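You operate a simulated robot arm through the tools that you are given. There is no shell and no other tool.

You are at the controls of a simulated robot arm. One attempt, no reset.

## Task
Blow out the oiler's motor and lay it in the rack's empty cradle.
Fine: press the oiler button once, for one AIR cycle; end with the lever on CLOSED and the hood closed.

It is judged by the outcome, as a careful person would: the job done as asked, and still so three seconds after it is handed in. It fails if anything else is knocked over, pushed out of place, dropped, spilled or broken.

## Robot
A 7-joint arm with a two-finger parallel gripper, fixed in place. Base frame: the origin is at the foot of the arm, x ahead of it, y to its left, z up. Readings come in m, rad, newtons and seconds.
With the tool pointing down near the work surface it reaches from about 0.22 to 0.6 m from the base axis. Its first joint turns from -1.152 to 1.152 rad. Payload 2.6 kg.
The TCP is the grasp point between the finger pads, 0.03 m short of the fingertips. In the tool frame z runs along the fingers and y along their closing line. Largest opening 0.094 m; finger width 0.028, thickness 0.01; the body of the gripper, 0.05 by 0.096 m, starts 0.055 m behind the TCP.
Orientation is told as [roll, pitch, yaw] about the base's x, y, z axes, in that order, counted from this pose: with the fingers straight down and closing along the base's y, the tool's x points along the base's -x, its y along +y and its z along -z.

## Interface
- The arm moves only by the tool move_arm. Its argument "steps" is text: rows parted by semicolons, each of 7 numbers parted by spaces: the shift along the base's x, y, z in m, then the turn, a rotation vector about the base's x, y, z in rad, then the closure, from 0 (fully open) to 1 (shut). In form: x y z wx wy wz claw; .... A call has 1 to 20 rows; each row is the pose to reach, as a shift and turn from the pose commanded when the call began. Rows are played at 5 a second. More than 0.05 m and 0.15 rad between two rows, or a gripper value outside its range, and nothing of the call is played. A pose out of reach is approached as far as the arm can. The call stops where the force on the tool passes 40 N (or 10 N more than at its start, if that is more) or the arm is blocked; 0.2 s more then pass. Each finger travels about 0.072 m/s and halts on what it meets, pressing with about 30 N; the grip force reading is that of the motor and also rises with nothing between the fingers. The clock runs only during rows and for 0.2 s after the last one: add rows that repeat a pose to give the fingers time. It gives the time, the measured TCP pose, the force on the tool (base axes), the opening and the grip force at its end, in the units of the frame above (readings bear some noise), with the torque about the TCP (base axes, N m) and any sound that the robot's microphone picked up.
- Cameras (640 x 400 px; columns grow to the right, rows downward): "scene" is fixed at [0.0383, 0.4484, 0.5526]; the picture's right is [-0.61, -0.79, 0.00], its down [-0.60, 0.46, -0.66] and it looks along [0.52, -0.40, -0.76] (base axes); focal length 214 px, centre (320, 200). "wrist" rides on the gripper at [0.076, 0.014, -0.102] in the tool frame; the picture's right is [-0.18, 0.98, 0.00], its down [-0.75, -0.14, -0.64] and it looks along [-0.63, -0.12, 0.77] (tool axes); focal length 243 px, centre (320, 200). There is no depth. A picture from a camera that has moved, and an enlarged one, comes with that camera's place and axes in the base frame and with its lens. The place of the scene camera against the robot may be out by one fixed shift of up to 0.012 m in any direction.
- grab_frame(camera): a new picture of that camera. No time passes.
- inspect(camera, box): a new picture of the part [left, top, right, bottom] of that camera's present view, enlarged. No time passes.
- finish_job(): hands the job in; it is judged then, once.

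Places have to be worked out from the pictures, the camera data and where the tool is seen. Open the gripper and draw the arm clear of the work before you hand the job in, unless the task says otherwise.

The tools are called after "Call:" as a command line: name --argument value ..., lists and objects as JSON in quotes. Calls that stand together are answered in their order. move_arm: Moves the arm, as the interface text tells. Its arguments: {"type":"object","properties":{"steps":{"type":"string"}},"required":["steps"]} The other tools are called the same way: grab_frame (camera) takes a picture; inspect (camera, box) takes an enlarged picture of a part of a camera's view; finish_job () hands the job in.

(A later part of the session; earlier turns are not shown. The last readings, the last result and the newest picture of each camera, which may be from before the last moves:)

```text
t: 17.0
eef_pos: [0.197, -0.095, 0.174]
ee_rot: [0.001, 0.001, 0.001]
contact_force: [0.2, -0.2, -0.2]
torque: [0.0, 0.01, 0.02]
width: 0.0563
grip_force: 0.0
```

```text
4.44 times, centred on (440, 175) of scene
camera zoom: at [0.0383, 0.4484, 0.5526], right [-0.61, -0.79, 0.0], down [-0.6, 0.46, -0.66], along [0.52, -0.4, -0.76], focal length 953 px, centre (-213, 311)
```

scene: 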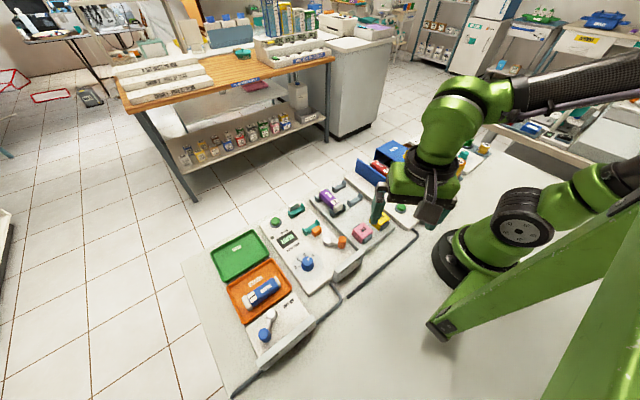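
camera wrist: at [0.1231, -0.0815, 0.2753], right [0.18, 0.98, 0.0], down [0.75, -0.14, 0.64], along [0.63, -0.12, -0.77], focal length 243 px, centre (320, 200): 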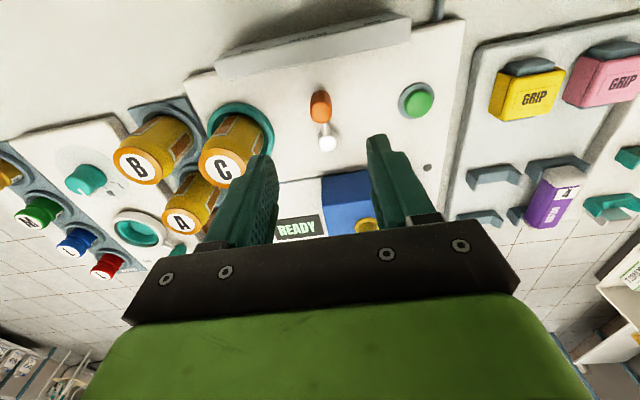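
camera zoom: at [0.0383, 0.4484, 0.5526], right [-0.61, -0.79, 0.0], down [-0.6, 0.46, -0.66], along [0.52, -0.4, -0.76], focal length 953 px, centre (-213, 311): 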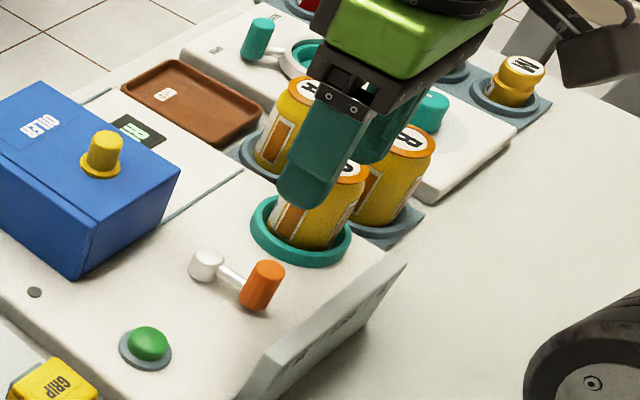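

From here the wrist camera even sees the label plate. I enlarge plate and lever.

Call:
inspect --camera "wrist" --box '[210, 10, 430, 160]'

Call:
inspect --camera "wrist" --box '[290, 80, 350, 160]'

Call:
inspect --camera "wrist" --box '[210, 10, 420, 90]'

```text
2.67 times, centred on (320, 85) of wrist
camera zoom: at [0.1231, -0.0815, 0.2753], right [0.18, 0.98, 0.0], down [0.75, -0.14, 0.64], along [0.63, -0.12, -0.77], focal length 647 px, centre (320, 507)
```

zoom: 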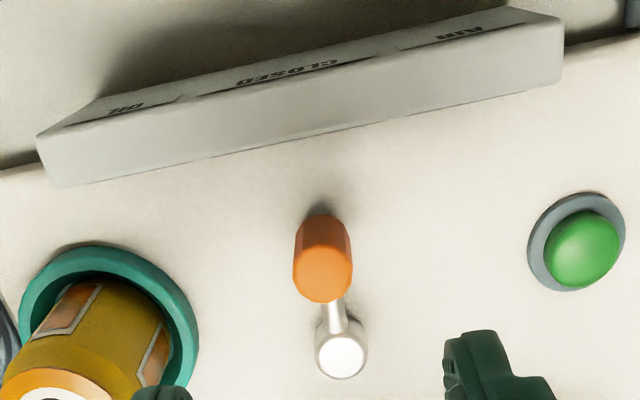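

```text
5.00 times, centred on (320, 120) of wrist
camera zoom: at [0.1231, -0.0815, 0.2753], right [0.18, 0.98, 0.0], down [0.75, -0.14, 0.64], along [0.63, -0.12, -0.77], focal length 1213 px, centre (320, 600)
```

zoom: 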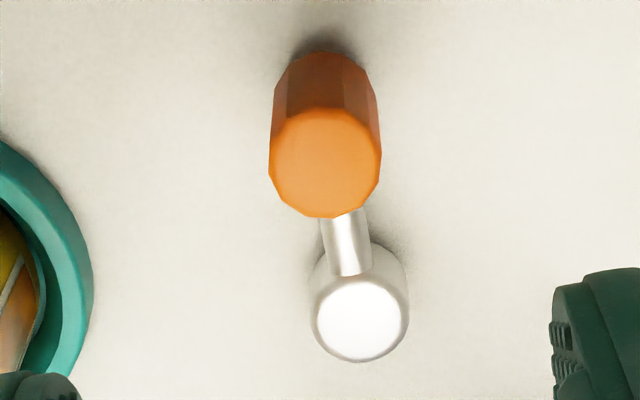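

```text
3.05 times, centred on (315, 50) of wrist
camera zoom: at [0.1231, -0.0815, 0.2753], right [0.18, 0.98, 0.0], down [0.75, -0.14, 0.64], along [0.63, -0.12, -0.77], focal length 739 px, centre (335, 657)
```

zoom: 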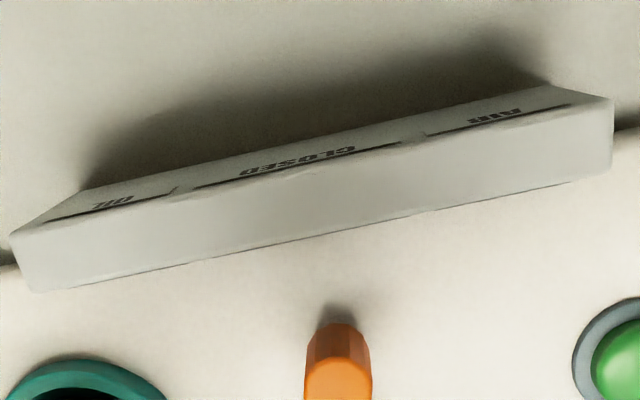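

Labels are confirmed: AIR (+y), CLOSED (middle), OIL (−y), and the lever is at CLOSED. Its knob is at ≈(0.1975, −0.0945, top≈0.068) and its pivot at ≈(0.242, −0.095). I lower the fingers around the knob and close.

Call:
move_arm --steps "0.0005 0.0005 -0.03 0 0 0 0.4; 0.0005 0.0005 -0.06 0 0 0 0.4; 0.0005 0.0005 -0.08 0 0 0 0.4; 0.0005 0.0005 -0.092 0 0 0 0.4; 0.0005 0.0005 -0.092 0 0 0 0.4"

Call:
inspect --camera "wrist" --box '[260, 110, 380, 200]'

Call:
inspect --camera "scene" --box '[390, 150, 470, 210]'

```text
t: 18.2
eef_pos: [0.1985, -0.0963, 0.0817]
ee_rot: [0.002, 0.003, -0.002]
contact_force: [0.2, -1.0, -0.9]
torque: [-0.02, 0.02, -0.01]
width: 0.0565
grip_force: 0.1
```

```text
4.44 times, centred on (320, 155) of wrist
camera zoom: at [0.1248, -0.0827, 0.1832], right [0.18, 0.98, 0.0], down [0.76, -0.14, 0.64], along [0.63, -0.12, -0.77], focal length 1078 px, centre (320, 400)
```

zoom: 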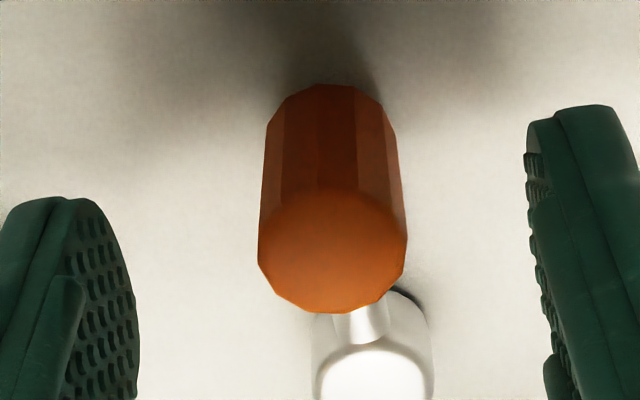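

```text
6.67 times, centred on (430, 180) of scene
camera zoom: at [0.0383, 0.4484, 0.5526], right [-0.61, -0.79, 0.0], down [-0.6, 0.46, -0.66], along [0.52, -0.4, -0.76], focal length 1430 px, centre (-413, 333)
```

zoom: 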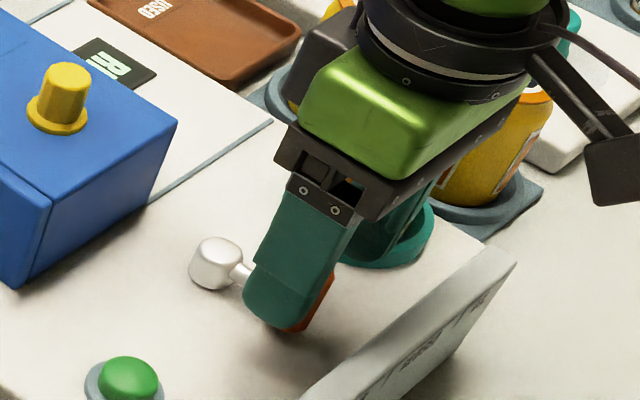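

The knob top sits about 9 mm above the tips. I lower 8 mm more and close on it.

Call:
move_arm --steps "0 0.001 -0.004 0 0 0 0.4; 0 0.001 -0.008 0 0 0 0.4; 0 0.001 -0.008 0 0 0 0.6; 0 0.001 -0.008 0 0 0 0.8; 0 0.001 -0.008 0 0 0 0.9; 0 0.001 -0.008 0 0 0 0.9"

Call:
inspect --camera "wrist" --box '[260, 110, 380, 200]'

```text
t: 19.6
eef_pos: [0.2007, -0.0953, 0.0736]
ee_rot: [0.003, 0.002, 0.0]
contact_force: [0.4, 2.2, -1.6]
torque: [-0.32, -0.04, 0.08]
width: 0.0201
grip_force: 45.0
out of reach, approached as far as the arm can: row 1, 2, 3, 4, 5, 6
```

```text
4.44 times, centred on (320, 155) of wrist
camera zoom: at [0.1273, -0.0826, 0.1757], right [0.18, 0.98, 0.0], down [0.76, -0.14, 0.64], along [0.63, -0.12, -0.77], focal length 1078 px, centre (320, 400)
```

zoom: 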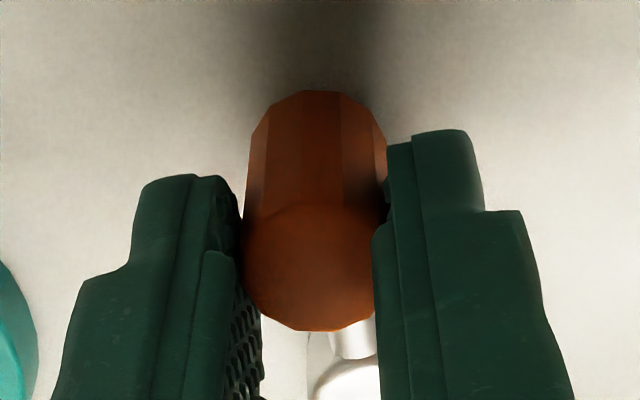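

The reach limit left the fingers about 3 mm short in x, though the grip is good. I'll open, tilt the tool 0.2 rad so the fingers point slightly toward the base (this gives reach), re-centre and regrip.

Call:
move_arm --steps "0 0 0.002 0 0 0 0.6; 0 0 0.003 0 0.1 0 0.5; 0 0 0.003 0 0.2 0 0.5; 0 0 0.003 0 0.2 0 0.5"

Call:
inspect --camera "wrist" --box '[260, 110, 380, 200]'

Call:
inspect --camera "scene" --box '[390, 150, 470, 210]'

```text
t: 20.6
eef_pos: [0.2035, -0.0973, 0.0761]
ee_rot: [0.0, 0.203, 0.001]
contact_force: [0.3, 0.6, 0.0]
torque: [0.0, -0.02, 0.03]
width: 0.0474
grip_force: 0.0
```

```text
4.44 times, centred on (320, 155) of wrist
camera zoom: at [0.1491, -0.083, 0.1917], right [0.18, 0.98, -0.04], down [0.87, -0.14, 0.48], along [0.47, -0.12, -0.88], focal length 1078 px, centre (320, 400)
```

zoom: 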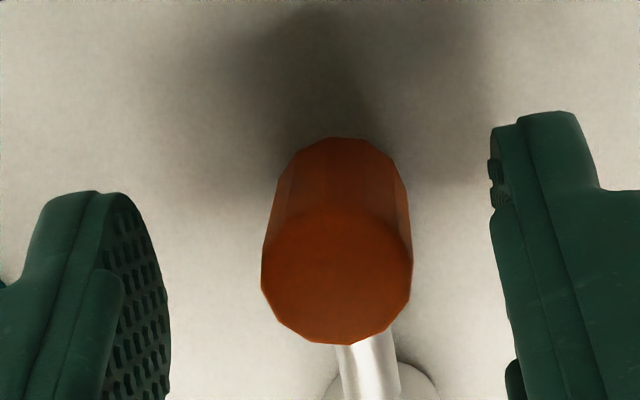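

```text
6.67 times, centred on (430, 180) of scene
camera zoom: at [0.0383, 0.4484, 0.5526], right [-0.61, -0.79, 0.0], down [-0.6, 0.46, -0.66], along [0.52, -0.4, -0.76], focal length 1430 px, centre (-413, 333)
```

zoom: 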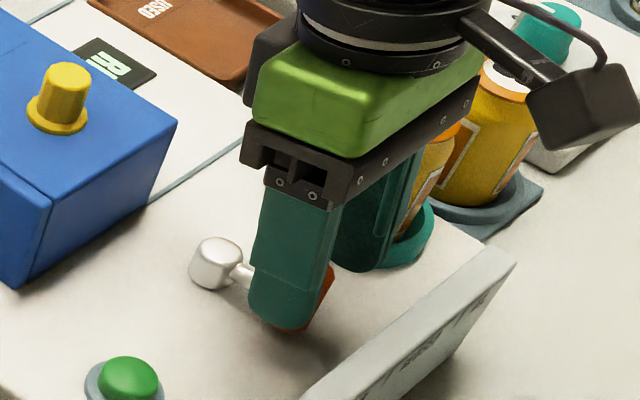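

The tilted tips are now centred on the knob in x; I shift 2 mm in +y, drop 2 mm and close.

Call:
move_arm --steps "-0.002 0.002 -0.003 0 0 0 0.5; -0.002 0.002 -0.003 0 0 0 0.7; -0.002 0.002 -0.003 0 0 0 0.9; -0.002 0.002 -0.003 0 0 0 0.9; -0.002 0.002 -0.003 0 0 0 0.9"

Call:
inspect --camera "wrist" --box '[260, 110, 380, 200]'

```text
t: 21.8
eef_pos: [0.1992, -0.0958, 0.0752]
ee_rot: [0.001, 0.201, 0.0]
contact_force: [0.7, -1.6, 0.9]
torque: [0.37, 0.05, -0.06]
width: 0.0201
grip_force: 45.3
```

```text
4.44 times, centred on (320, 155) of wrist
camera zoom: at [0.1467, -0.0816, 0.1887], right [0.18, 0.98, -0.04], down [0.87, -0.14, 0.48], along [0.47, -0.12, -0.88], focal length 1078 px, centre (320, 400)
```

zoom: 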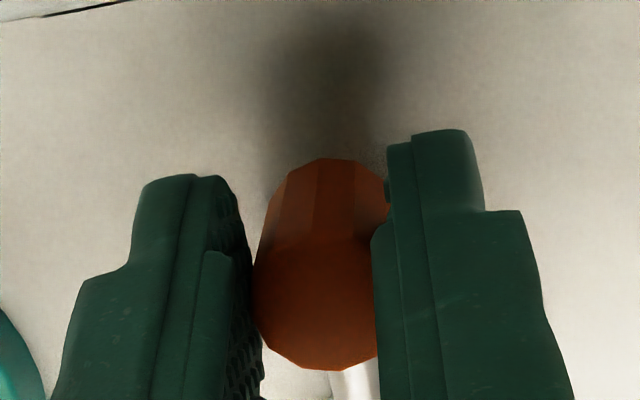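

Now I sweep the lever along its arc toward AIR (+y), turning the hand with it, 0.4 rad first.

Call:
move_arm --steps "0.0002 0.0043 0 0 0 -0.1 0.9; 0.0009 0.0085 0 0 0 -0.2 0.9; 0.0019 0.0127 0 0 0 -0.3 0.9; 0.0034 0.0167 0 0 0 -0.4 0.9"

Call:
inspect --camera "scene" --box '[390, 150, 470, 210]'

Call:
grab_frame --camera "wrist"

```text
t: 22.8
eef_pos: [0.2018, -0.0797, 0.0747]
ee_rot: [-0.001, 0.199, -0.402]
contact_force: [8.5, 1.2, -34.8]
torque: [0.45, -0.04, 0.17]
width: 0.0202
grip_force: 45.2
```

```text
6.67 times, centred on (430, 180) of scene
camera zoom: at [0.0384, 0.4484, 0.5526], right [-0.61, -0.79, 0.0], down [-0.6, 0.46, -0.66], along [0.52, -0.4, -0.76], focal length 1430 px, centre (-413, 333)
```

zoom: 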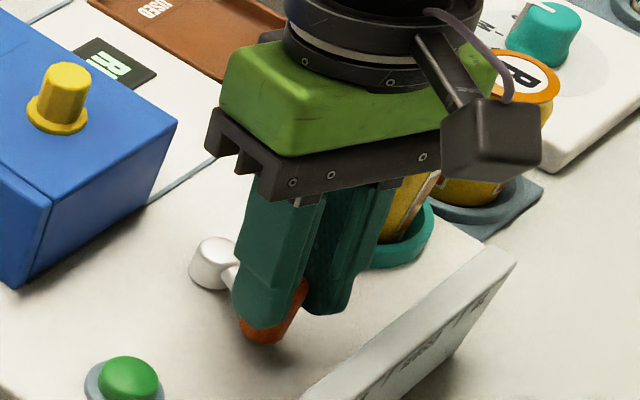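

```text
taken
camera wrist: at [0.1597, -0.045, 0.1888], right [0.55, 0.83, -0.04], down [0.74, -0.47, 0.48], along [0.38, -0.29, -0.88], focal length 243 px, centre (320, 200)
```

wrist: 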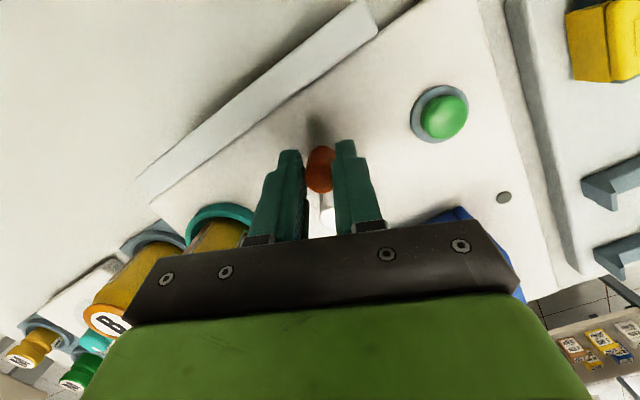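

The lever is following (about 23° so far). There is a −35 N vertical load from the grip, so I relieve it by lowering about 1.5 mm and re-check before continuing.

Call:
move_arm --steps "0 0 -0.001 0 0 0 0.9; 0 0 -0.0015 0 0 0 0.9"

```text
t: 23.4
eef_pos: [0.2024, -0.0788, 0.0735]
ee_rot: [0.0, 0.2, -0.404]
contact_force: [-5.5, -2.1, 8.4]
torque: [0.25, -0.06, -0.17]
width: 0.0203
grip_force: 46.0
```

Load relieved. I continue the arc toward AIR.

Call:
move_arm --steps "0.0019 0.0039 0 0 0 -0.1 0.9; 0.0041 0.0076 0 0 0 -0.2 0.9"

Call:
inspect --camera "scene" --box '[390, 150, 470, 210]'

Call:
inspect --camera "wrist" --box '[240, 60, 480, 240]'

```text
t: 24.2
eef_pos: [0.2068, -0.0697, 0.0739]
ee_rot: [0.001, 0.2, -0.602]
contact_force: [-1.9, -0.3, 2.0]
torque: [-0.36, 0.19, -0.06]
width: 0.0202
grip_force: 44.8
stopped in row 2: the force on the tool passed its limit at 40 N (the readings are from after the stop); the commanded pose is now the measured one
```

```text
6.67 times, centred on (430, 180) of scene
camera zoom: at [0.0383, 0.4484, 0.5526], right [-0.61, -0.79, 0.0], down [-0.6, 0.46, -0.66], along [0.52, -0.4, -0.76], focal length 1430 px, centre (-413, 333)
```

zoom: 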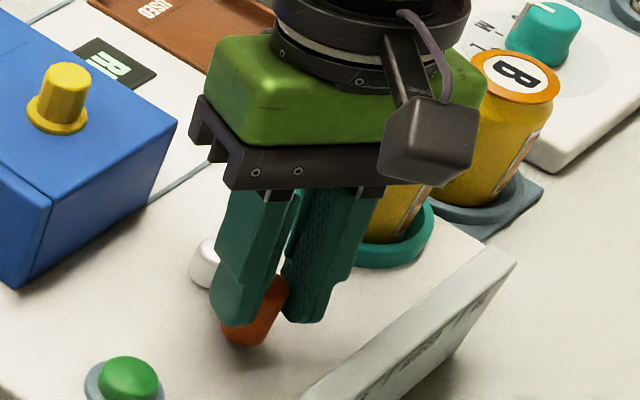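

```text
2.22 times, centred on (360, 150) of wrist
camera zoom: at [0.1724, -0.0284, 0.1884], right [0.71, 0.71, -0.04], down [0.63, -0.61, 0.48], along [0.32, -0.36, -0.88], focal length 539 px, centre (231, 311)
```

zoom: 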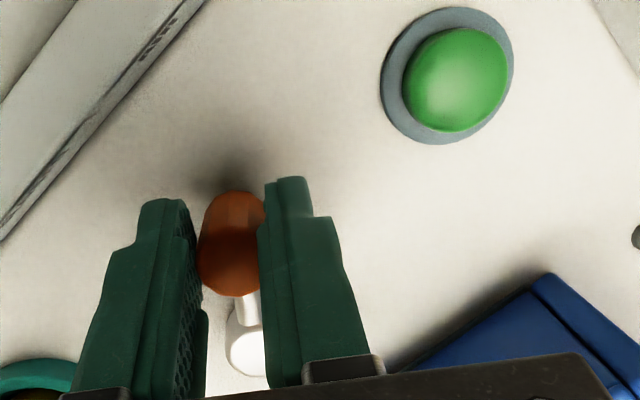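

It stopped by the 40 N limit near 35°. I try a small additional increment to tell whether that's the end stop.

Call:
move_arm --steps "0.0012 0.0016 0 0 0 -0.05 0.9; 0.0024 0.0032 0 0 0 -0.1 0.9"

Call:
inspect --camera "wrist" --box '[240, 60, 480, 240]'

```text
t: 24.8
eef_pos: [0.2086, -0.0669, 0.0756]
ee_rot: [0.002, 0.199, -0.706]
contact_force: [0.9, -2.1, 13.6]
torque: [0.18, 0.91, -0.04]
width: 0.0202
grip_force: 45.2
```

```text
2.22 times, centred on (360, 150) of wrist
camera zoom: at [0.1795, -0.0215, 0.1883], right [0.77, 0.63, -0.04], down [0.57, -0.67, 0.48], along [0.28, -0.39, -0.88], focal length 539 px, centre (231, 311)
```

zoom: 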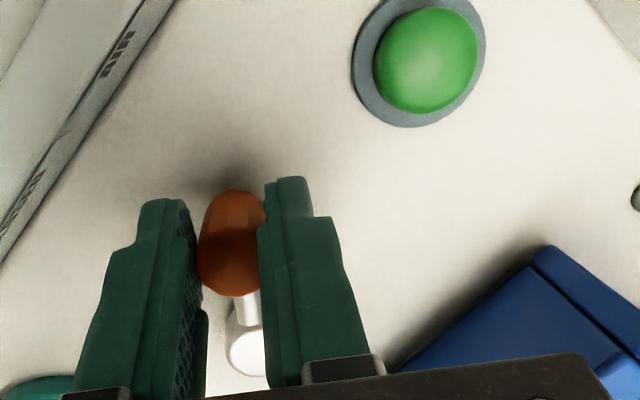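

The lever moved with the hand (now ≈40°), so that wasn't the stop. I continue in small steps.

Call:
move_arm --steps "0.0015 0.0016 0 0 0 -0.05 0.9; 0.003 0.0031 0 0 0 -0.1 0.9"

Call:
inspect --camera "wrist" --box '[240, 60, 480, 240]'

```text
t: 25.4
eef_pos: [0.2126, -0.0645, 0.0734]
ee_rot: [0.002, 0.2, -0.803]
contact_force: [4.6, -1.7, -1.4]
torque: [-0.24, 0.33, 0.04]
width: 0.0202
grip_force: 44.9
```

```text
2.22 times, centred on (360, 150) of wrist
camera zoom: at [0.187, -0.0154, 0.1883], right [0.83, 0.55, -0.04], down [0.5, -0.72, 0.48], along [0.24, -0.42, -0.88], focal length 539 px, centre (231, 311)
```

zoom: 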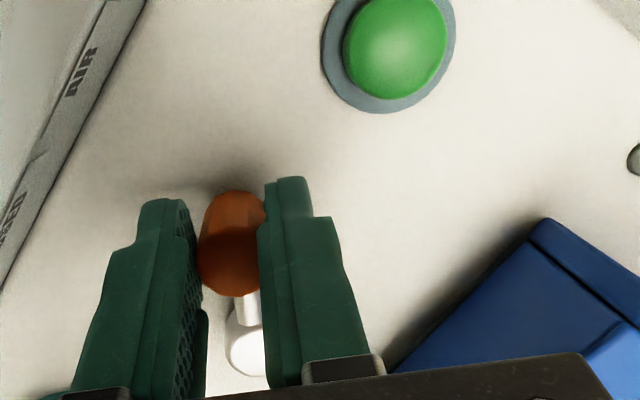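

At 46° with low force. I test a touch further for an end stop.

Call:
move_arm --steps "0.0016 0.0014 0 0 0 -0.05 0.9; 0.0033 0.0028 0 0 0 -0.1 0.9"

Call:
inspect --camera "wrist" --box '[240, 60, 480, 240]'

Call:
inspect --camera "scene" --box '[390, 150, 470, 210]'

```text
t: 26.0
eef_pos: [0.2166, -0.0608, 0.0747]
ee_rot: [0.002, 0.201, -0.902]
contact_force: [4.1, 3.2, -1.4]
torque: [-0.83, -0.32, 0.37]
width: 0.0203
grip_force: 44.8
```

```text
2.22 times, centred on (360, 150) of wrist
camera zoom: at [0.1952, -0.0104, 0.1884], right [0.88, 0.47, -0.04], down [0.43, -0.77, 0.48], along [0.2, -0.44, -0.88], focal length 539 px, centre (231, 311)
```

zoom: 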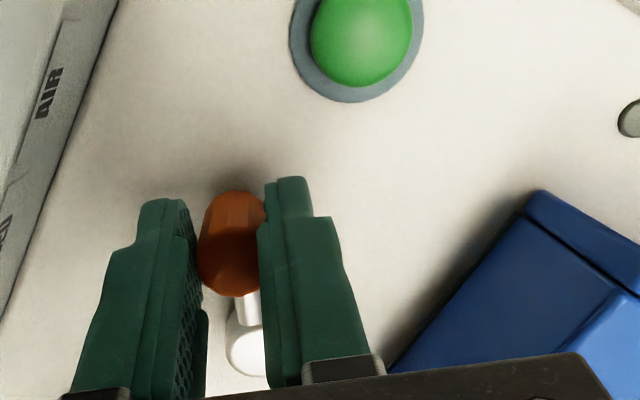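

```text
6.67 times, centred on (430, 180) of scene
camera zoom: at [0.0383, 0.4484, 0.5526], right [-0.61, -0.79, 0.0], down [-0.6, 0.46, -0.66], along [0.52, -0.4, -0.76], focal length 1430 px, centre (-413, 333)
```

zoom: 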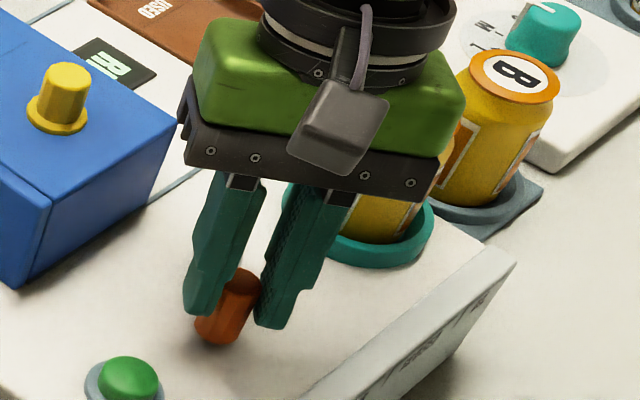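

No hard stop yet at ≈52°. To learn the lever convention, I measure the sister AIR LINE lever, which is resting on OPEN.

Call:
inspect --camera "scene" --box '[250, 295, 310, 345]'

Call:
inspect --camera "scene" --box '[310, 220, 380, 280]'

```text
8.00 times, centred on (280, 320) of scene
camera zoom: at [0.0383, 0.4484, 0.5526], right [-0.61, -0.79, 0.0], down [-0.6, 0.46, -0.66], along [0.52, -0.4, -0.76], focal length 1716 px, centre (640, -760)
```

zoom: 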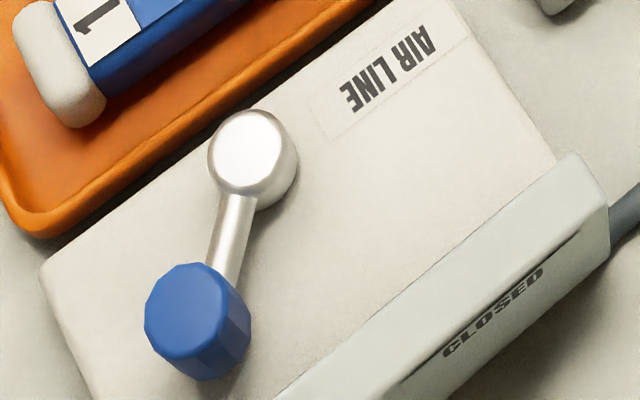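

```text
6.67 times, centred on (345, 250) of scene
camera zoom: at [0.0383, 0.4484, 0.5526], right [-0.61, -0.79, 0.0], down [-0.6, 0.46, -0.66], along [0.52, -0.4, -0.76], focal length 1430 px, centre (153, -133)
```

zoom: 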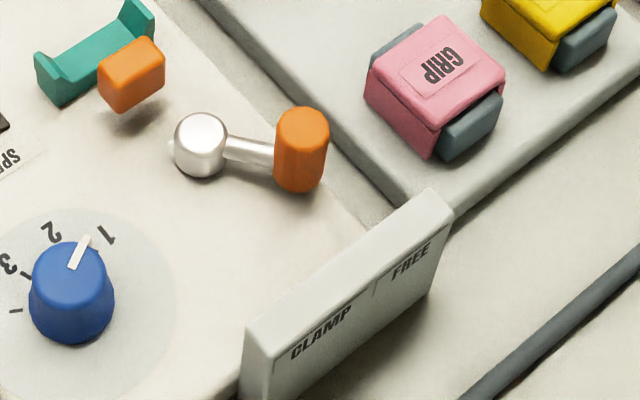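

The AIR LINE lever (OPEN) and test bench lever (FREE) rest at roughly 40–45°. I release the knob here to see whether the oiler lever settles into a detent by itself.

Call:
move_arm --steps "0 0 0 0 0 0 0.7; 0 0 0 0 0 0 0.5; 0 0 0.0 0 0 0 0.4; 0 0 0 0 0 0 0.4"

Call:
inspect --camera "wrist" --box '[240, 60, 480, 240]'

Call:
inspect --camera "scene" --box '[390, 150, 470, 210]'

```text
t: 27.0
eef_pos: [0.2154, -0.0614, 0.0735]
ee_rot: [0.002, 0.201, -0.903]
contact_force: [-0.4, -0.3, 0.0]
torque: [0.01, -0.01, 0.01]
width: 0.0565
grip_force: 0.0
```

```text
2.22 times, centred on (360, 150) of wrist
camera zoom: at [0.1951, -0.0106, 0.1883], right [0.88, 0.47, -0.04], down [0.43, -0.77, 0.48], along [0.2, -0.44, -0.88], focal length 539 px, centre (231, 311)
```

zoom: 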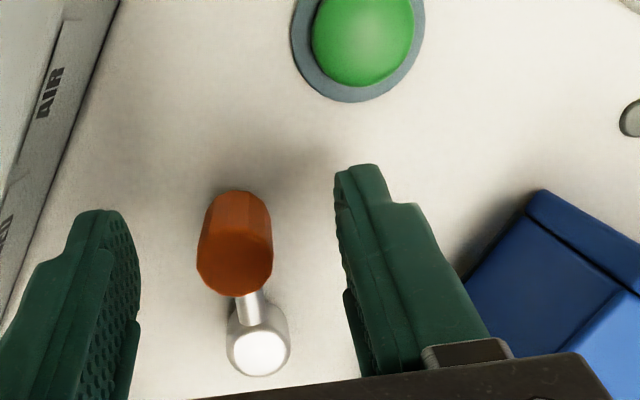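

```text
6.67 times, centred on (430, 180) of scene
camera zoom: at [0.0383, 0.4484, 0.5526], right [-0.61, -0.79, 0.0], down [-0.6, 0.46, -0.66], along [0.52, -0.4, -0.76], focal length 1430 px, centre (-413, 333)
```

zoom: 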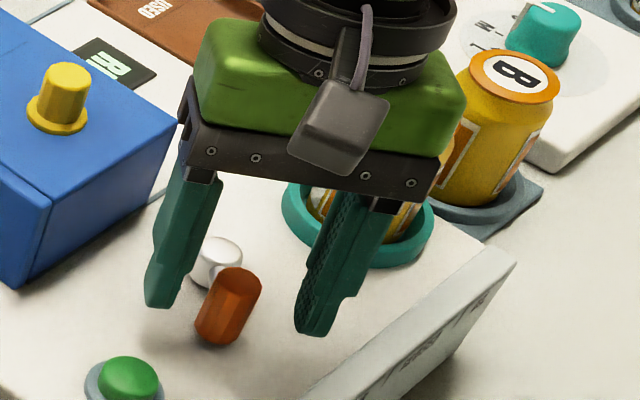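

The lever stays where it's left (~52°), so it's a friction lever. I regrip and go on gently to find its end stop, which should be the AIR position.

Call:
move_arm --steps "0 0 0 0 0 0 0.6; 0 0 0 0 0 0 0.8; 0 0 0 0 0 0 0.85; 0.0017 0.0013 0 0 0 -0.05 0.85; 0.0034 0.0025 0 0 0 -0.1 0.85"

Call:
inspect --camera "wrist" --box '[240, 60, 480, 240]'

```text
t: 28.2
eef_pos: [0.2161, -0.0618, 0.0748]
ee_rot: [-0.005, 0.2, -1.002]
contact_force: [-6.8, -5.2, 7.2]
torque: [0.13, -0.19, 0.26]
width: 0.0203
grip_force: 44.7
stopped in row 5: the force on the tool passed its limit at 44 N (the readings are from after the stop); the commanded pose is now the measured one
```

```text
2.22 times, centred on (360, 150) of wrist
camera zoom: at [0.2017, -0.0085, 0.1881], right [0.92, 0.38, -0.04], down [0.35, -0.8, 0.48], along [0.15, -0.46, -0.88], focal length 539 px, centre (231, 311)
```

zoom: 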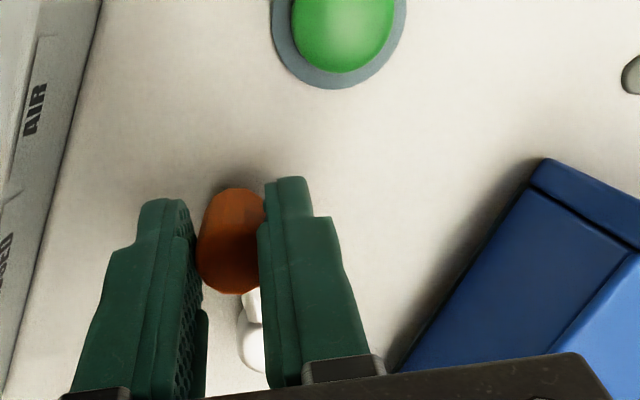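

That's the end stop: the lever did not advance beyond ≈52° (0.9 rad). I check the display to see whether the oiler indicates the lever state.

Call:
inspect --camera "scene" --box '[380, 140, 430, 175]'

Call:
grab_frame --camera "wrist"

```text
11.43 times, centred on (405, 158) of scene
camera zoom: at [0.0383, 0.4484, 0.5526], right [-0.61, -0.79, 0.0], down [-0.6, 0.46, -0.66], along [0.52, -0.4, -0.76], focal length 2451 px, centre (-651, 686)
```

zoom: 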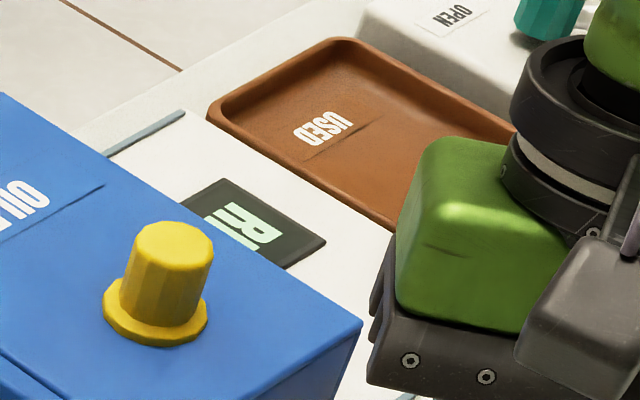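

```text
taken
camera wrist: at [0.2017, -0.0085, 0.1881], right [0.92, 0.38, -0.04], down [0.35, -0.8, 0.48], along [0.15, -0.46, -0.88], focal length 243 px, centre (320, 200)
```

wrist: 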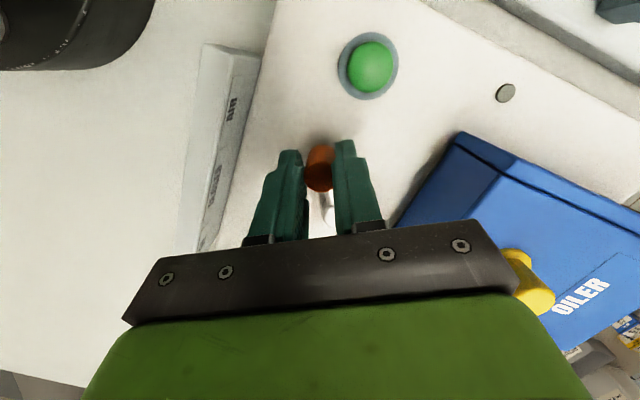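

Display still reads READY. I bring the lever back slightly to ≈0.82 rad, release, and check whether it stays or is drawn to a position.

Call:
move_arm --steps "-0.0015 -0.001 0 0 0 0.1 0.85; -0.003 -0.0021 0 0 0 0.18 0.85; -0.003 -0.0021 0 0 0 0.18 0.85; -0.003 -0.0021 0 0 0 0.18 0.7; -0.003 -0.0021 0 0 0 0.18 0.5; -0.003 -0.0021 0 0 0 0.18 0.4; -0.003 -0.0021 0 0 0 0.18 0.4"

Call:
inspect --camera "wrist" --box '[240, 60, 480, 240]'

Call:
inspect --camera "scene" --box '[390, 150, 470, 210]'

```text
t: 29.8
eef_pos: [0.2147, -0.0626, 0.0741]
ee_rot: [-0.004, 0.201, -0.822]
contact_force: [0.2, 0.3, -0.3]
torque: [0.0, 0.0, 0.01]
width: 0.0562
grip_force: 0.1
```

```text
2.22 times, centred on (360, 150) of wrist
camera zoom: at [0.19, -0.0142, 0.1883], right [0.84, 0.54, -0.04], down [0.49, -0.73, 0.48], along [0.23, -0.42, -0.88], focal length 539 px, centre (231, 311)
```

zoom: 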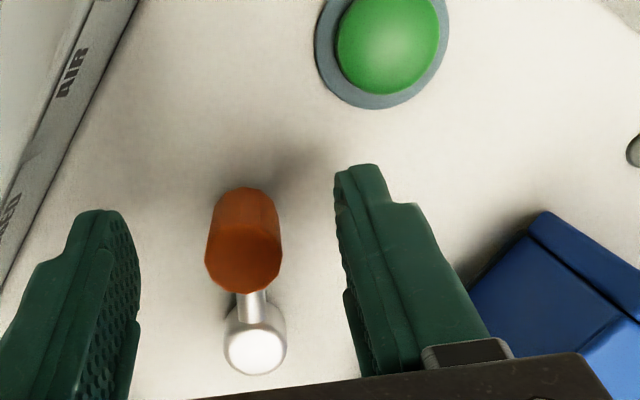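

```text
6.67 times, centred on (430, 180) of scene
camera zoom: at [0.0383, 0.4484, 0.5526], right [-0.61, -0.79, 0.0], down [-0.6, 0.46, -0.66], along [0.52, -0.4, -0.76], focal length 1430 px, centre (-413, 333)
```

zoom: 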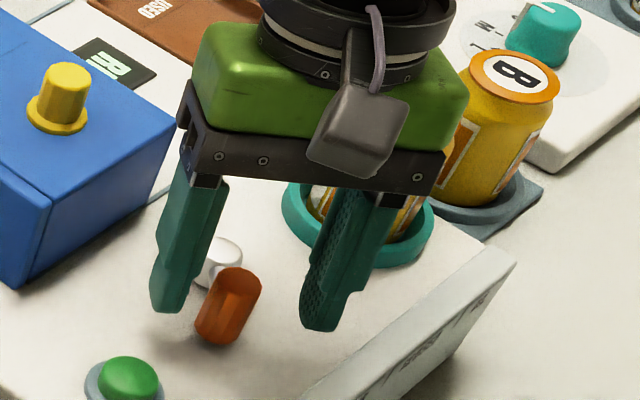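

The lever appears to sit at 52° again after release, so it may be drawn to the AIR end position. I verify by moving it back clearly to ≈40° and letting go.

Call:
move_arm --steps "0 0 0 0 0 0 0.6; 0 0 0 0 0 0 0.8; 0 0 0 0 0 0 0.85; -0.0022 -0.002 0 0 0 0.06 0.85; -0.0045 -0.004 0 0 0 0.12 0.85; -0.0045 -0.004 0 0 0 0.12 0.85"

Call:
inspect --camera "scene" --box '[390, 150, 470, 210]'

Call:
move_arm --steps "0 0 0 0 0 0 0.7; 0 0 0 0 0 0 0.5; 0 0 0 0 0 0 0.4; 0 0 0 0 0 0 0.4"

Call:
inspect --camera "scene" --box '[390, 150, 470, 210]'

Call:
inspect --camera "wrist" --box '[240, 60, 480, 240]'

```text
t: 31.2
eef_pos: [0.2095, -0.067, 0.0739]
ee_rot: [-0.002, 0.2, -0.7]
contact_force: [0.1, 5.0, 25.5]
torque: [0.82, 0.19, 0.11]
width: 0.0203
grip_force: 44.8
```

```text
6.67 times, centred on (430, 180) of scene
camera zoom: at [0.0382, 0.4484, 0.5526], right [-0.61, -0.79, 0.0], down [-0.6, 0.46, -0.66], along [0.52, -0.4, -0.76], focal length 1430 px, centre (-413, 333)
```

zoom: 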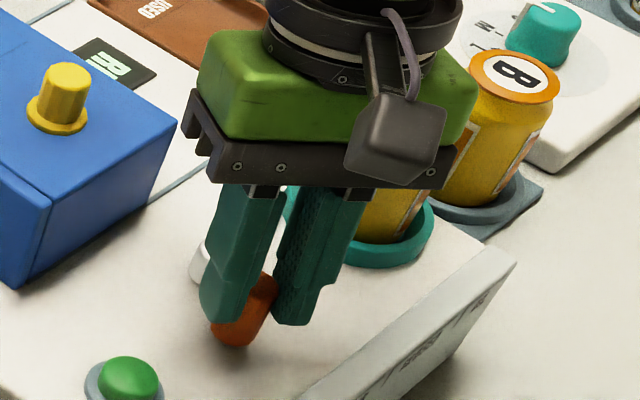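

```text
t: 32.2
eef_pos: [0.2094, -0.0663, 0.0733]
ee_rot: [-0.004, 0.201, -0.704]
contact_force: [0.5, -1.0, -0.2]
torque: [0.04, 0.01, -0.02]
width: 0.0563
grip_force: 0.0
```

```text
6.67 times, centred on (430, 180) of scene
camera zoom: at [0.0383, 0.4484, 0.5526], right [-0.61, -0.79, 0.0], down [-0.6, 0.46, -0.66], along [0.52, -0.4, -0.76], focal length 1430 px, centre (-413, 333)
```

zoom: 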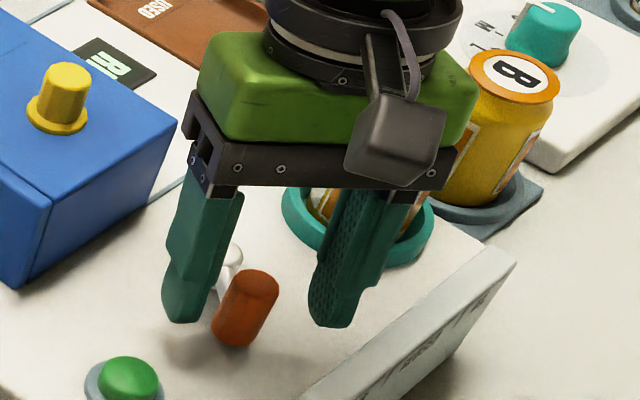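

```text
2.22 times, centred on (360, 150) of wrist
camera zoom: at [0.1799, -0.021, 0.1877], right [0.77, 0.63, -0.04], down [0.57, -0.67, 0.48], along [0.28, -0.39, -0.88], focal length 539 px, centre (231, 311)
```

zoom: 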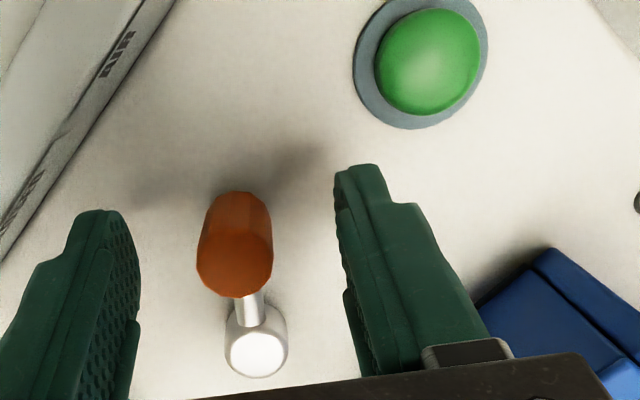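

The lever simply stays where released (now ≈41°), so there's no detent; the end stop is ≈52°. The sister levers rest around 40–45°, so I set this one at about 45–46°, well on AIR.

Call:
move_arm --steps "0 0 0 0 0 0 0.6; 0 0 0 0 0 0 0.8; 0 0 0 0 0 0 0.85; 0.0012 0.0012 0 0 0 -0.035 0.85; 0.0024 0.0024 0 0 0 -0.07 0.85; 0.0024 0.0024 0 0 0 -0.07 0.85; 0.0024 0.0024 0 0 0 -0.07 0.7; 0.0024 0.0024 0 0 0 -0.07 0.5; 0.0024 0.0024 0 0 0 -0.07 0.4; 0.0024 0.0024 0 0 0 -0.07 0.4"

Call:
inspect --camera "wrist" --box '[240, 60, 480, 240]'

Call:
inspect --camera "scene" --box '[390, 150, 470, 210]'

```text
t: 34.4
eef_pos: [0.2123, -0.064, 0.0716]
ee_rot: [-0.003, 0.2, -0.773]
contact_force: [0.3, -0.1, -0.6]
torque: [0.04, -0.02, 0.01]
width: 0.0565
grip_force: 0.0
```

```text
2.22 times, centred on (360, 150) of wrist
camera zoom: at [0.1859, -0.0169, 0.1876], right [0.81, 0.58, -0.04], down [0.52, -0.7, 0.48], along [0.25, -0.41, -0.88], focal length 539 px, centre (231, 311)
```

zoom: 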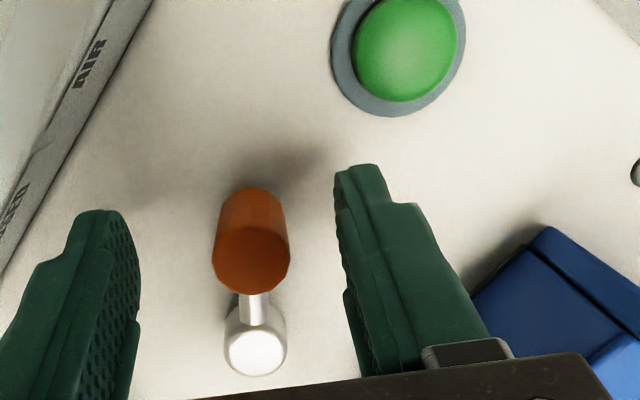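

```text
6.67 times, centred on (430, 180) of scene
camera zoom: at [0.0383, 0.4484, 0.5526], right [-0.61, -0.79, 0.0], down [-0.6, 0.46, -0.66], along [0.52, -0.4, -0.76], focal length 1430 px, centre (-413, 333)
```

zoom: 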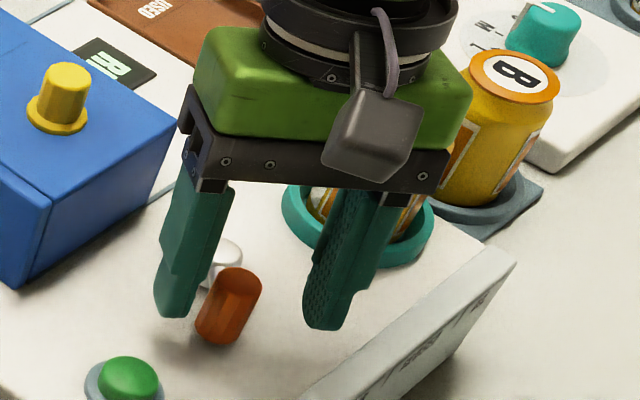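

The lever drifted from 0.8 rad back to ≈0.9 rad after release, so it does have a weak detent and now sits on AIR. I rise clear, turn the hand back and position the closed fingertips above the green button.

Call:
move_arm --steps "0 0 0.03 0 0 0 0.4; 0 0 0.06 0 0 0 0.4; 0.002 0.01 0.07 0 0 0.13 0.5; 0.004 0.022 0.07 0 0 0.26 0.7; 0.006 0.034 0.07 0 0 0.39 0.9; 0.008 0.046 0.07 0 0 0.52 1; 0.010 0.056 0.07 0 0 0.65 1; 0.011 0.062 0.07 0 0 0.773 1"

Call:
grab_frame --camera "wrist"

Call:
inspect --camera "scene" --box '[380, 140, 480, 220]'

```text
t: 36.2
eef_pos: [0.2229, -0.0022, 0.1427]
ee_rot: [-0.003, 0.203, 0.004]
contact_force: [0.5, -0.1, -0.3]
torque: [-0.03, 0.01, 0.01]
width: 0.0
grip_force: 30.1
```

```text
taken
camera wrist: at [0.1707, 0.0121, 0.2574], right [0.18, 0.98, -0.04], down [0.87, -0.14, 0.48], along [0.47, -0.12, -0.88], focal length 243 px, centre (320, 200)
```

wrist: 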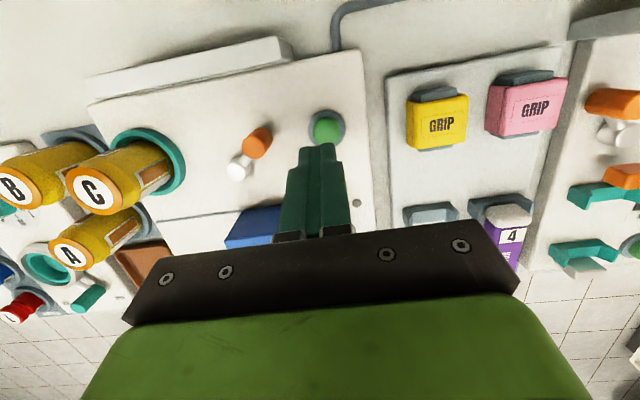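

```text
5.00 times, centred on (430, 180) of scene
camera zoom: at [0.0383, 0.4484, 0.5526], right [-0.61, -0.79, 0.0], down [-0.6, 0.46, -0.66], along [0.52, -0.4, -0.76], focal length 1072 px, centre (-230, 300)
```

zoom: 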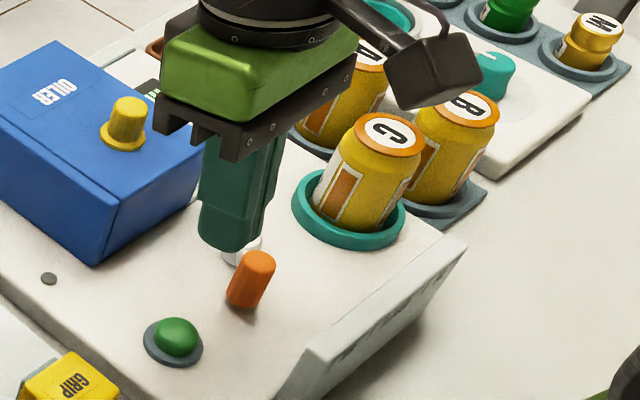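

Call:
inspect --camera "wrist" --box '[210, 90, 370, 200]'

```text
3.64 times, centred on (290, 145) of wrist
camera zoom: at [0.1707, 0.0121, 0.2574], right [0.18, 0.98, -0.04], down [0.87, -0.14, 0.48], along [0.47, -0.12, -0.88], focal length 882 px, centre (429, 400)
```

zoom: 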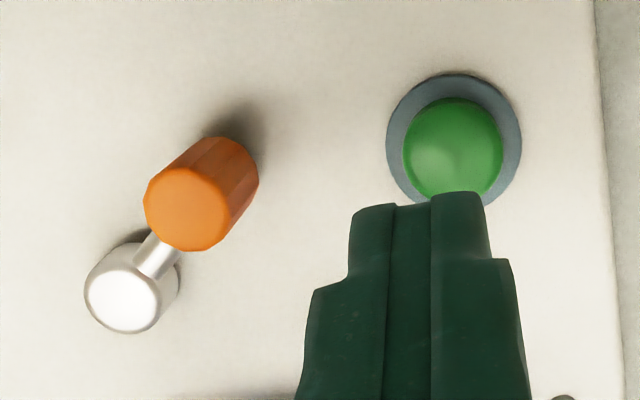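

The button is centred at ≈(0.219, 0.000); tips line up within 2 mm. I descend to just above it first.

Call:
move_arm --steps "0.001 0.002 -0.02 0 0 0 1; 0.001 0.002 -0.04 0 0 0 1; 0.001 0.002 -0.055 0 0 0 1; 0.001 0.002 -0.055 0 0 0 1"

Call:
inspect --camera "scene" --box '[380, 160, 460, 220]'

Call:
inspect --camera "wrist" --box '[240, 90, 400, 200]'

```text
t: 37.2
eef_pos: [0.2239, -0.0003, 0.0886]
ee_rot: [-0.002, 0.2, 0.003]
contact_force: [-1.2, -0.7, -0.3]
torque: [0.0, -0.02, 0.0]
width: 0.0
grip_force: 30.5
```

```text
6.67 times, centred on (420, 190) of scene
camera zoom: at [0.0383, 0.4484, 0.5526], right [-0.61, -0.79, 0.0], down [-0.6, 0.46, -0.66], along [0.52, -0.4, -0.76], focal length 1430 px, centre (-347, 267)
```

zoom: 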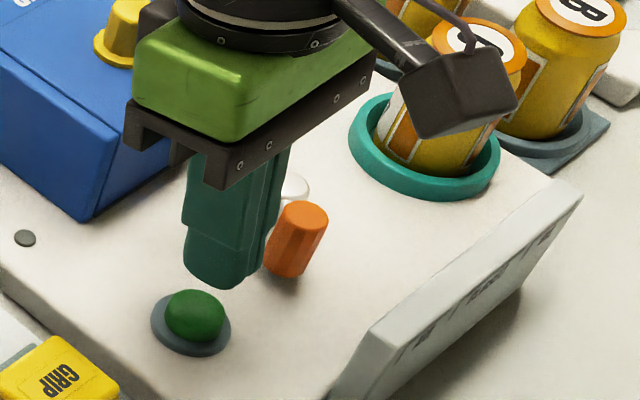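

```text
3.64 times, centred on (320, 145) of wrist
camera zoom: at [0.1714, 0.0141, 0.2035], right [0.18, 0.98, -0.04], down [0.87, -0.14, 0.48], along [0.47, -0.12, -0.88], focal length 882 px, centre (320, 400)
```

zoom: 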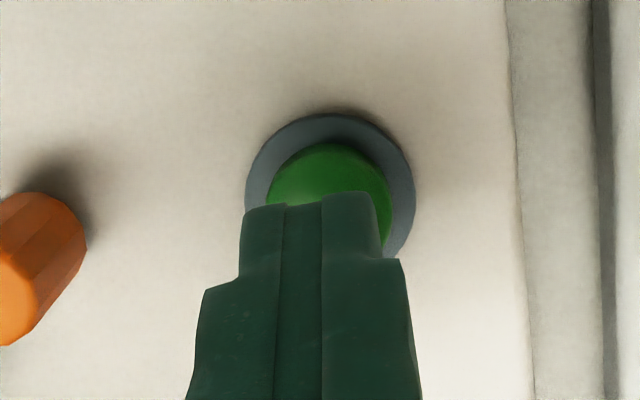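

Tips are just above the button. I press down slowly, letting the force limit stop me.

Call:
move_arm --steps "0 0.002 -0.004 0 0 0 1; 0 0.002 -0.008 0 0 0 1; 0 0.002 -0.011 0 0 0 1; 0 0.002 -0.014 0 0 0 1"

Call:
inspect --camera "scene" --box '[380, 160, 460, 220]'

```text
t: 38.2
eef_pos: [0.2235, 0.0026, 0.0745]
ee_rot: [-0.004, 0.204, -0.001]
contact_force: [-0.4, 0.0, -0.4]
torque: [-0.01, -0.01, -0.01]
width: 0.0
grip_force: 29.2
```

```text
6.67 times, centred on (420, 190) of scene
camera zoom: at [0.0383, 0.4484, 0.5526], right [-0.61, -0.79, 0.0], down [-0.6, 0.46, -0.66], along [0.52, -0.4, -0.76], focal length 1430 px, centre (-347, 267)
```

zoom: 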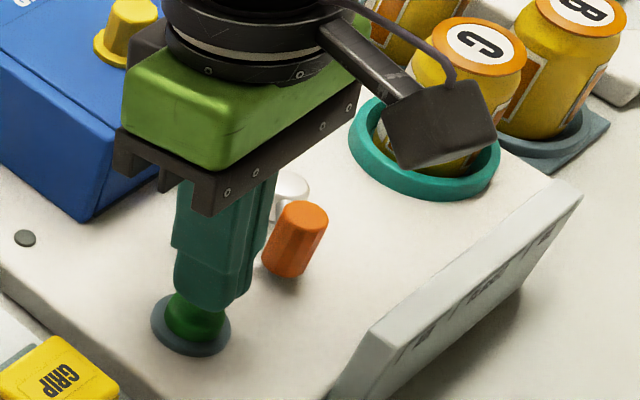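

No contact yet with tips at z≈0.045. I continue in small steps.

Call:
move_arm --steps "0 0 -0.003 0 0 0 1; 0 0 -0.006 0 0 0 1; 0 0 -0.008 0 0 0 1"

Call:
inspect --camera "scene" --box '[380, 160, 460, 220]'

```text
t: 39.0
eef_pos: [0.2236, 0.0017, 0.0666]
ee_rot: [-0.003, 0.202, 0.003]
contact_force: [-0.8, 0.1, 0.1]
torque: [0.0, 0.02, 0.01]
width: 0.0001
grip_force: 30.1
```

```text
6.67 times, centred on (420, 190) of scene
camera zoom: at [0.0383, 0.4484, 0.5526], right [-0.61, -0.79, 0.0], down [-0.6, 0.46, -0.66], along [0.52, -0.4, -0.76], focal length 1430 px, centre (-347, 267)
```

zoom: 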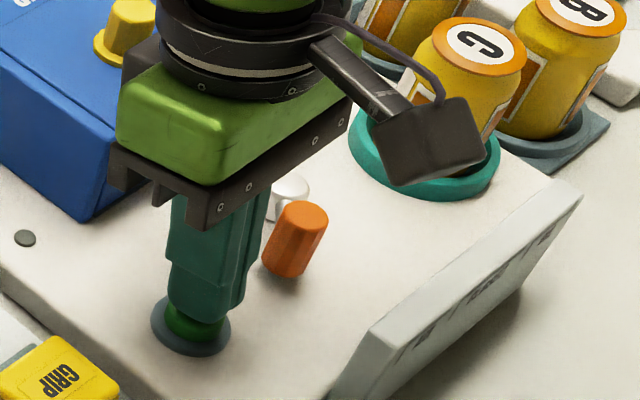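

Still no contact force; tips at z≈0.037 and almost on the button. I continue 2 mm at a time.

Call:
move_arm --steps "0 0 -0.002 0 0 0 1; 0 0 -0.004 0 0 0 1; 0 0 -0.006 0 0 0 1; 0 0 -0.008 0 0 0 1; 0 0 -0.010 0 0 0 1"

Call:
inspect --camera "scene" --box '[370, 140, 450, 220]'

```text
t: 40.2
eef_pos: [0.2231, 0.0016, 0.0563]
ee_rot: [-0.003, 0.2, 0.002]
contact_force: [-6.0, -0.9, 28.3]
torque: [0.01, -0.02, 0.05]
width: 0.0
grip_force: 29.7
heard: click
```

```text
5.00 times, centred on (410, 180) of scene
camera zoom: at [0.0382, 0.4484, 0.5526], right [-0.61, -0.79, 0.0], down [-0.6, 0.46, -0.66], along [0.52, -0.4, -0.76], focal length 1072 px, centre (-130, 300)
```

zoom: 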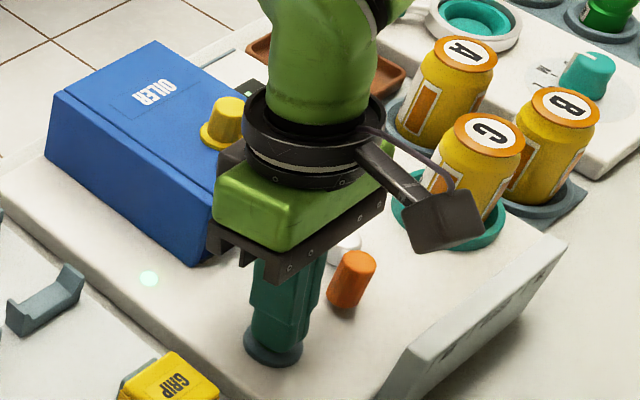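

I heard a click at 28 N and the small lamp on the oiler lit up: the cycle started. I withdraw straight up off the button.

Call:
move_arm --steps "0 0 0.02 0 0 0 1; 0 0 0.05 0 0 0 1; 0 0 0.09 0 0 0 1; 0 0 0.12 0 0 0 1"

Call:
inspect --camera "scene" --box '[360, 130, 480, 220]'

Call:
grab_frame --camera "wrist"

```text
t: 41.2
eef_pos: [0.2239, 0.0019, 0.1748]
ee_rot: [-0.004, 0.202, 0.002]
contact_force: [-0.5, -0.2, -0.1]
torque: [0.0, -0.03, 0.02]
width: 0.0
grip_force: 30.6
```

```text
4.44 times, centred on (420, 175) of scene
camera zoom: at [0.0383, 0.4484, 0.5526], right [-0.61, -0.79, 0.0], down [-0.6, 0.46, -0.66], along [0.52, -0.4, -0.76], focal length 953 px, centre (-124, 311)
```

zoom: 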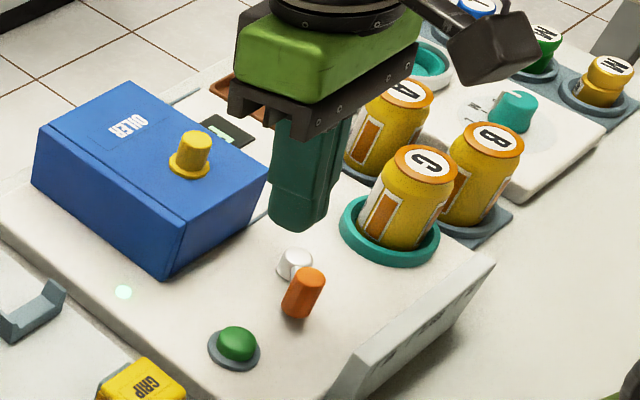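

```text
taken
camera wrist: at [0.1718, 0.0149, 0.2899], right [0.18, 0.98, -0.04], down [0.87, -0.14, 0.48], along [0.46, -0.12, -0.88], focal length 243 px, centre (320, 200)
```

wrist: 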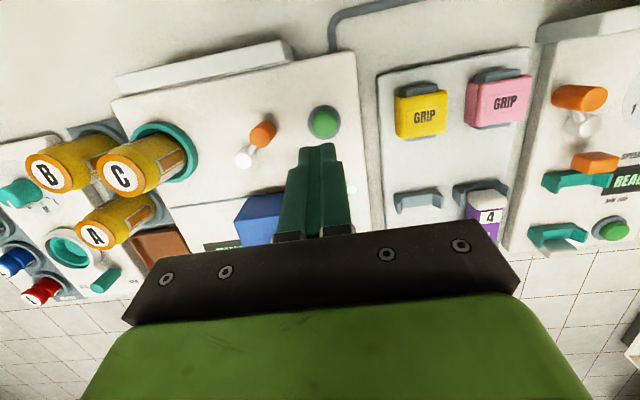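

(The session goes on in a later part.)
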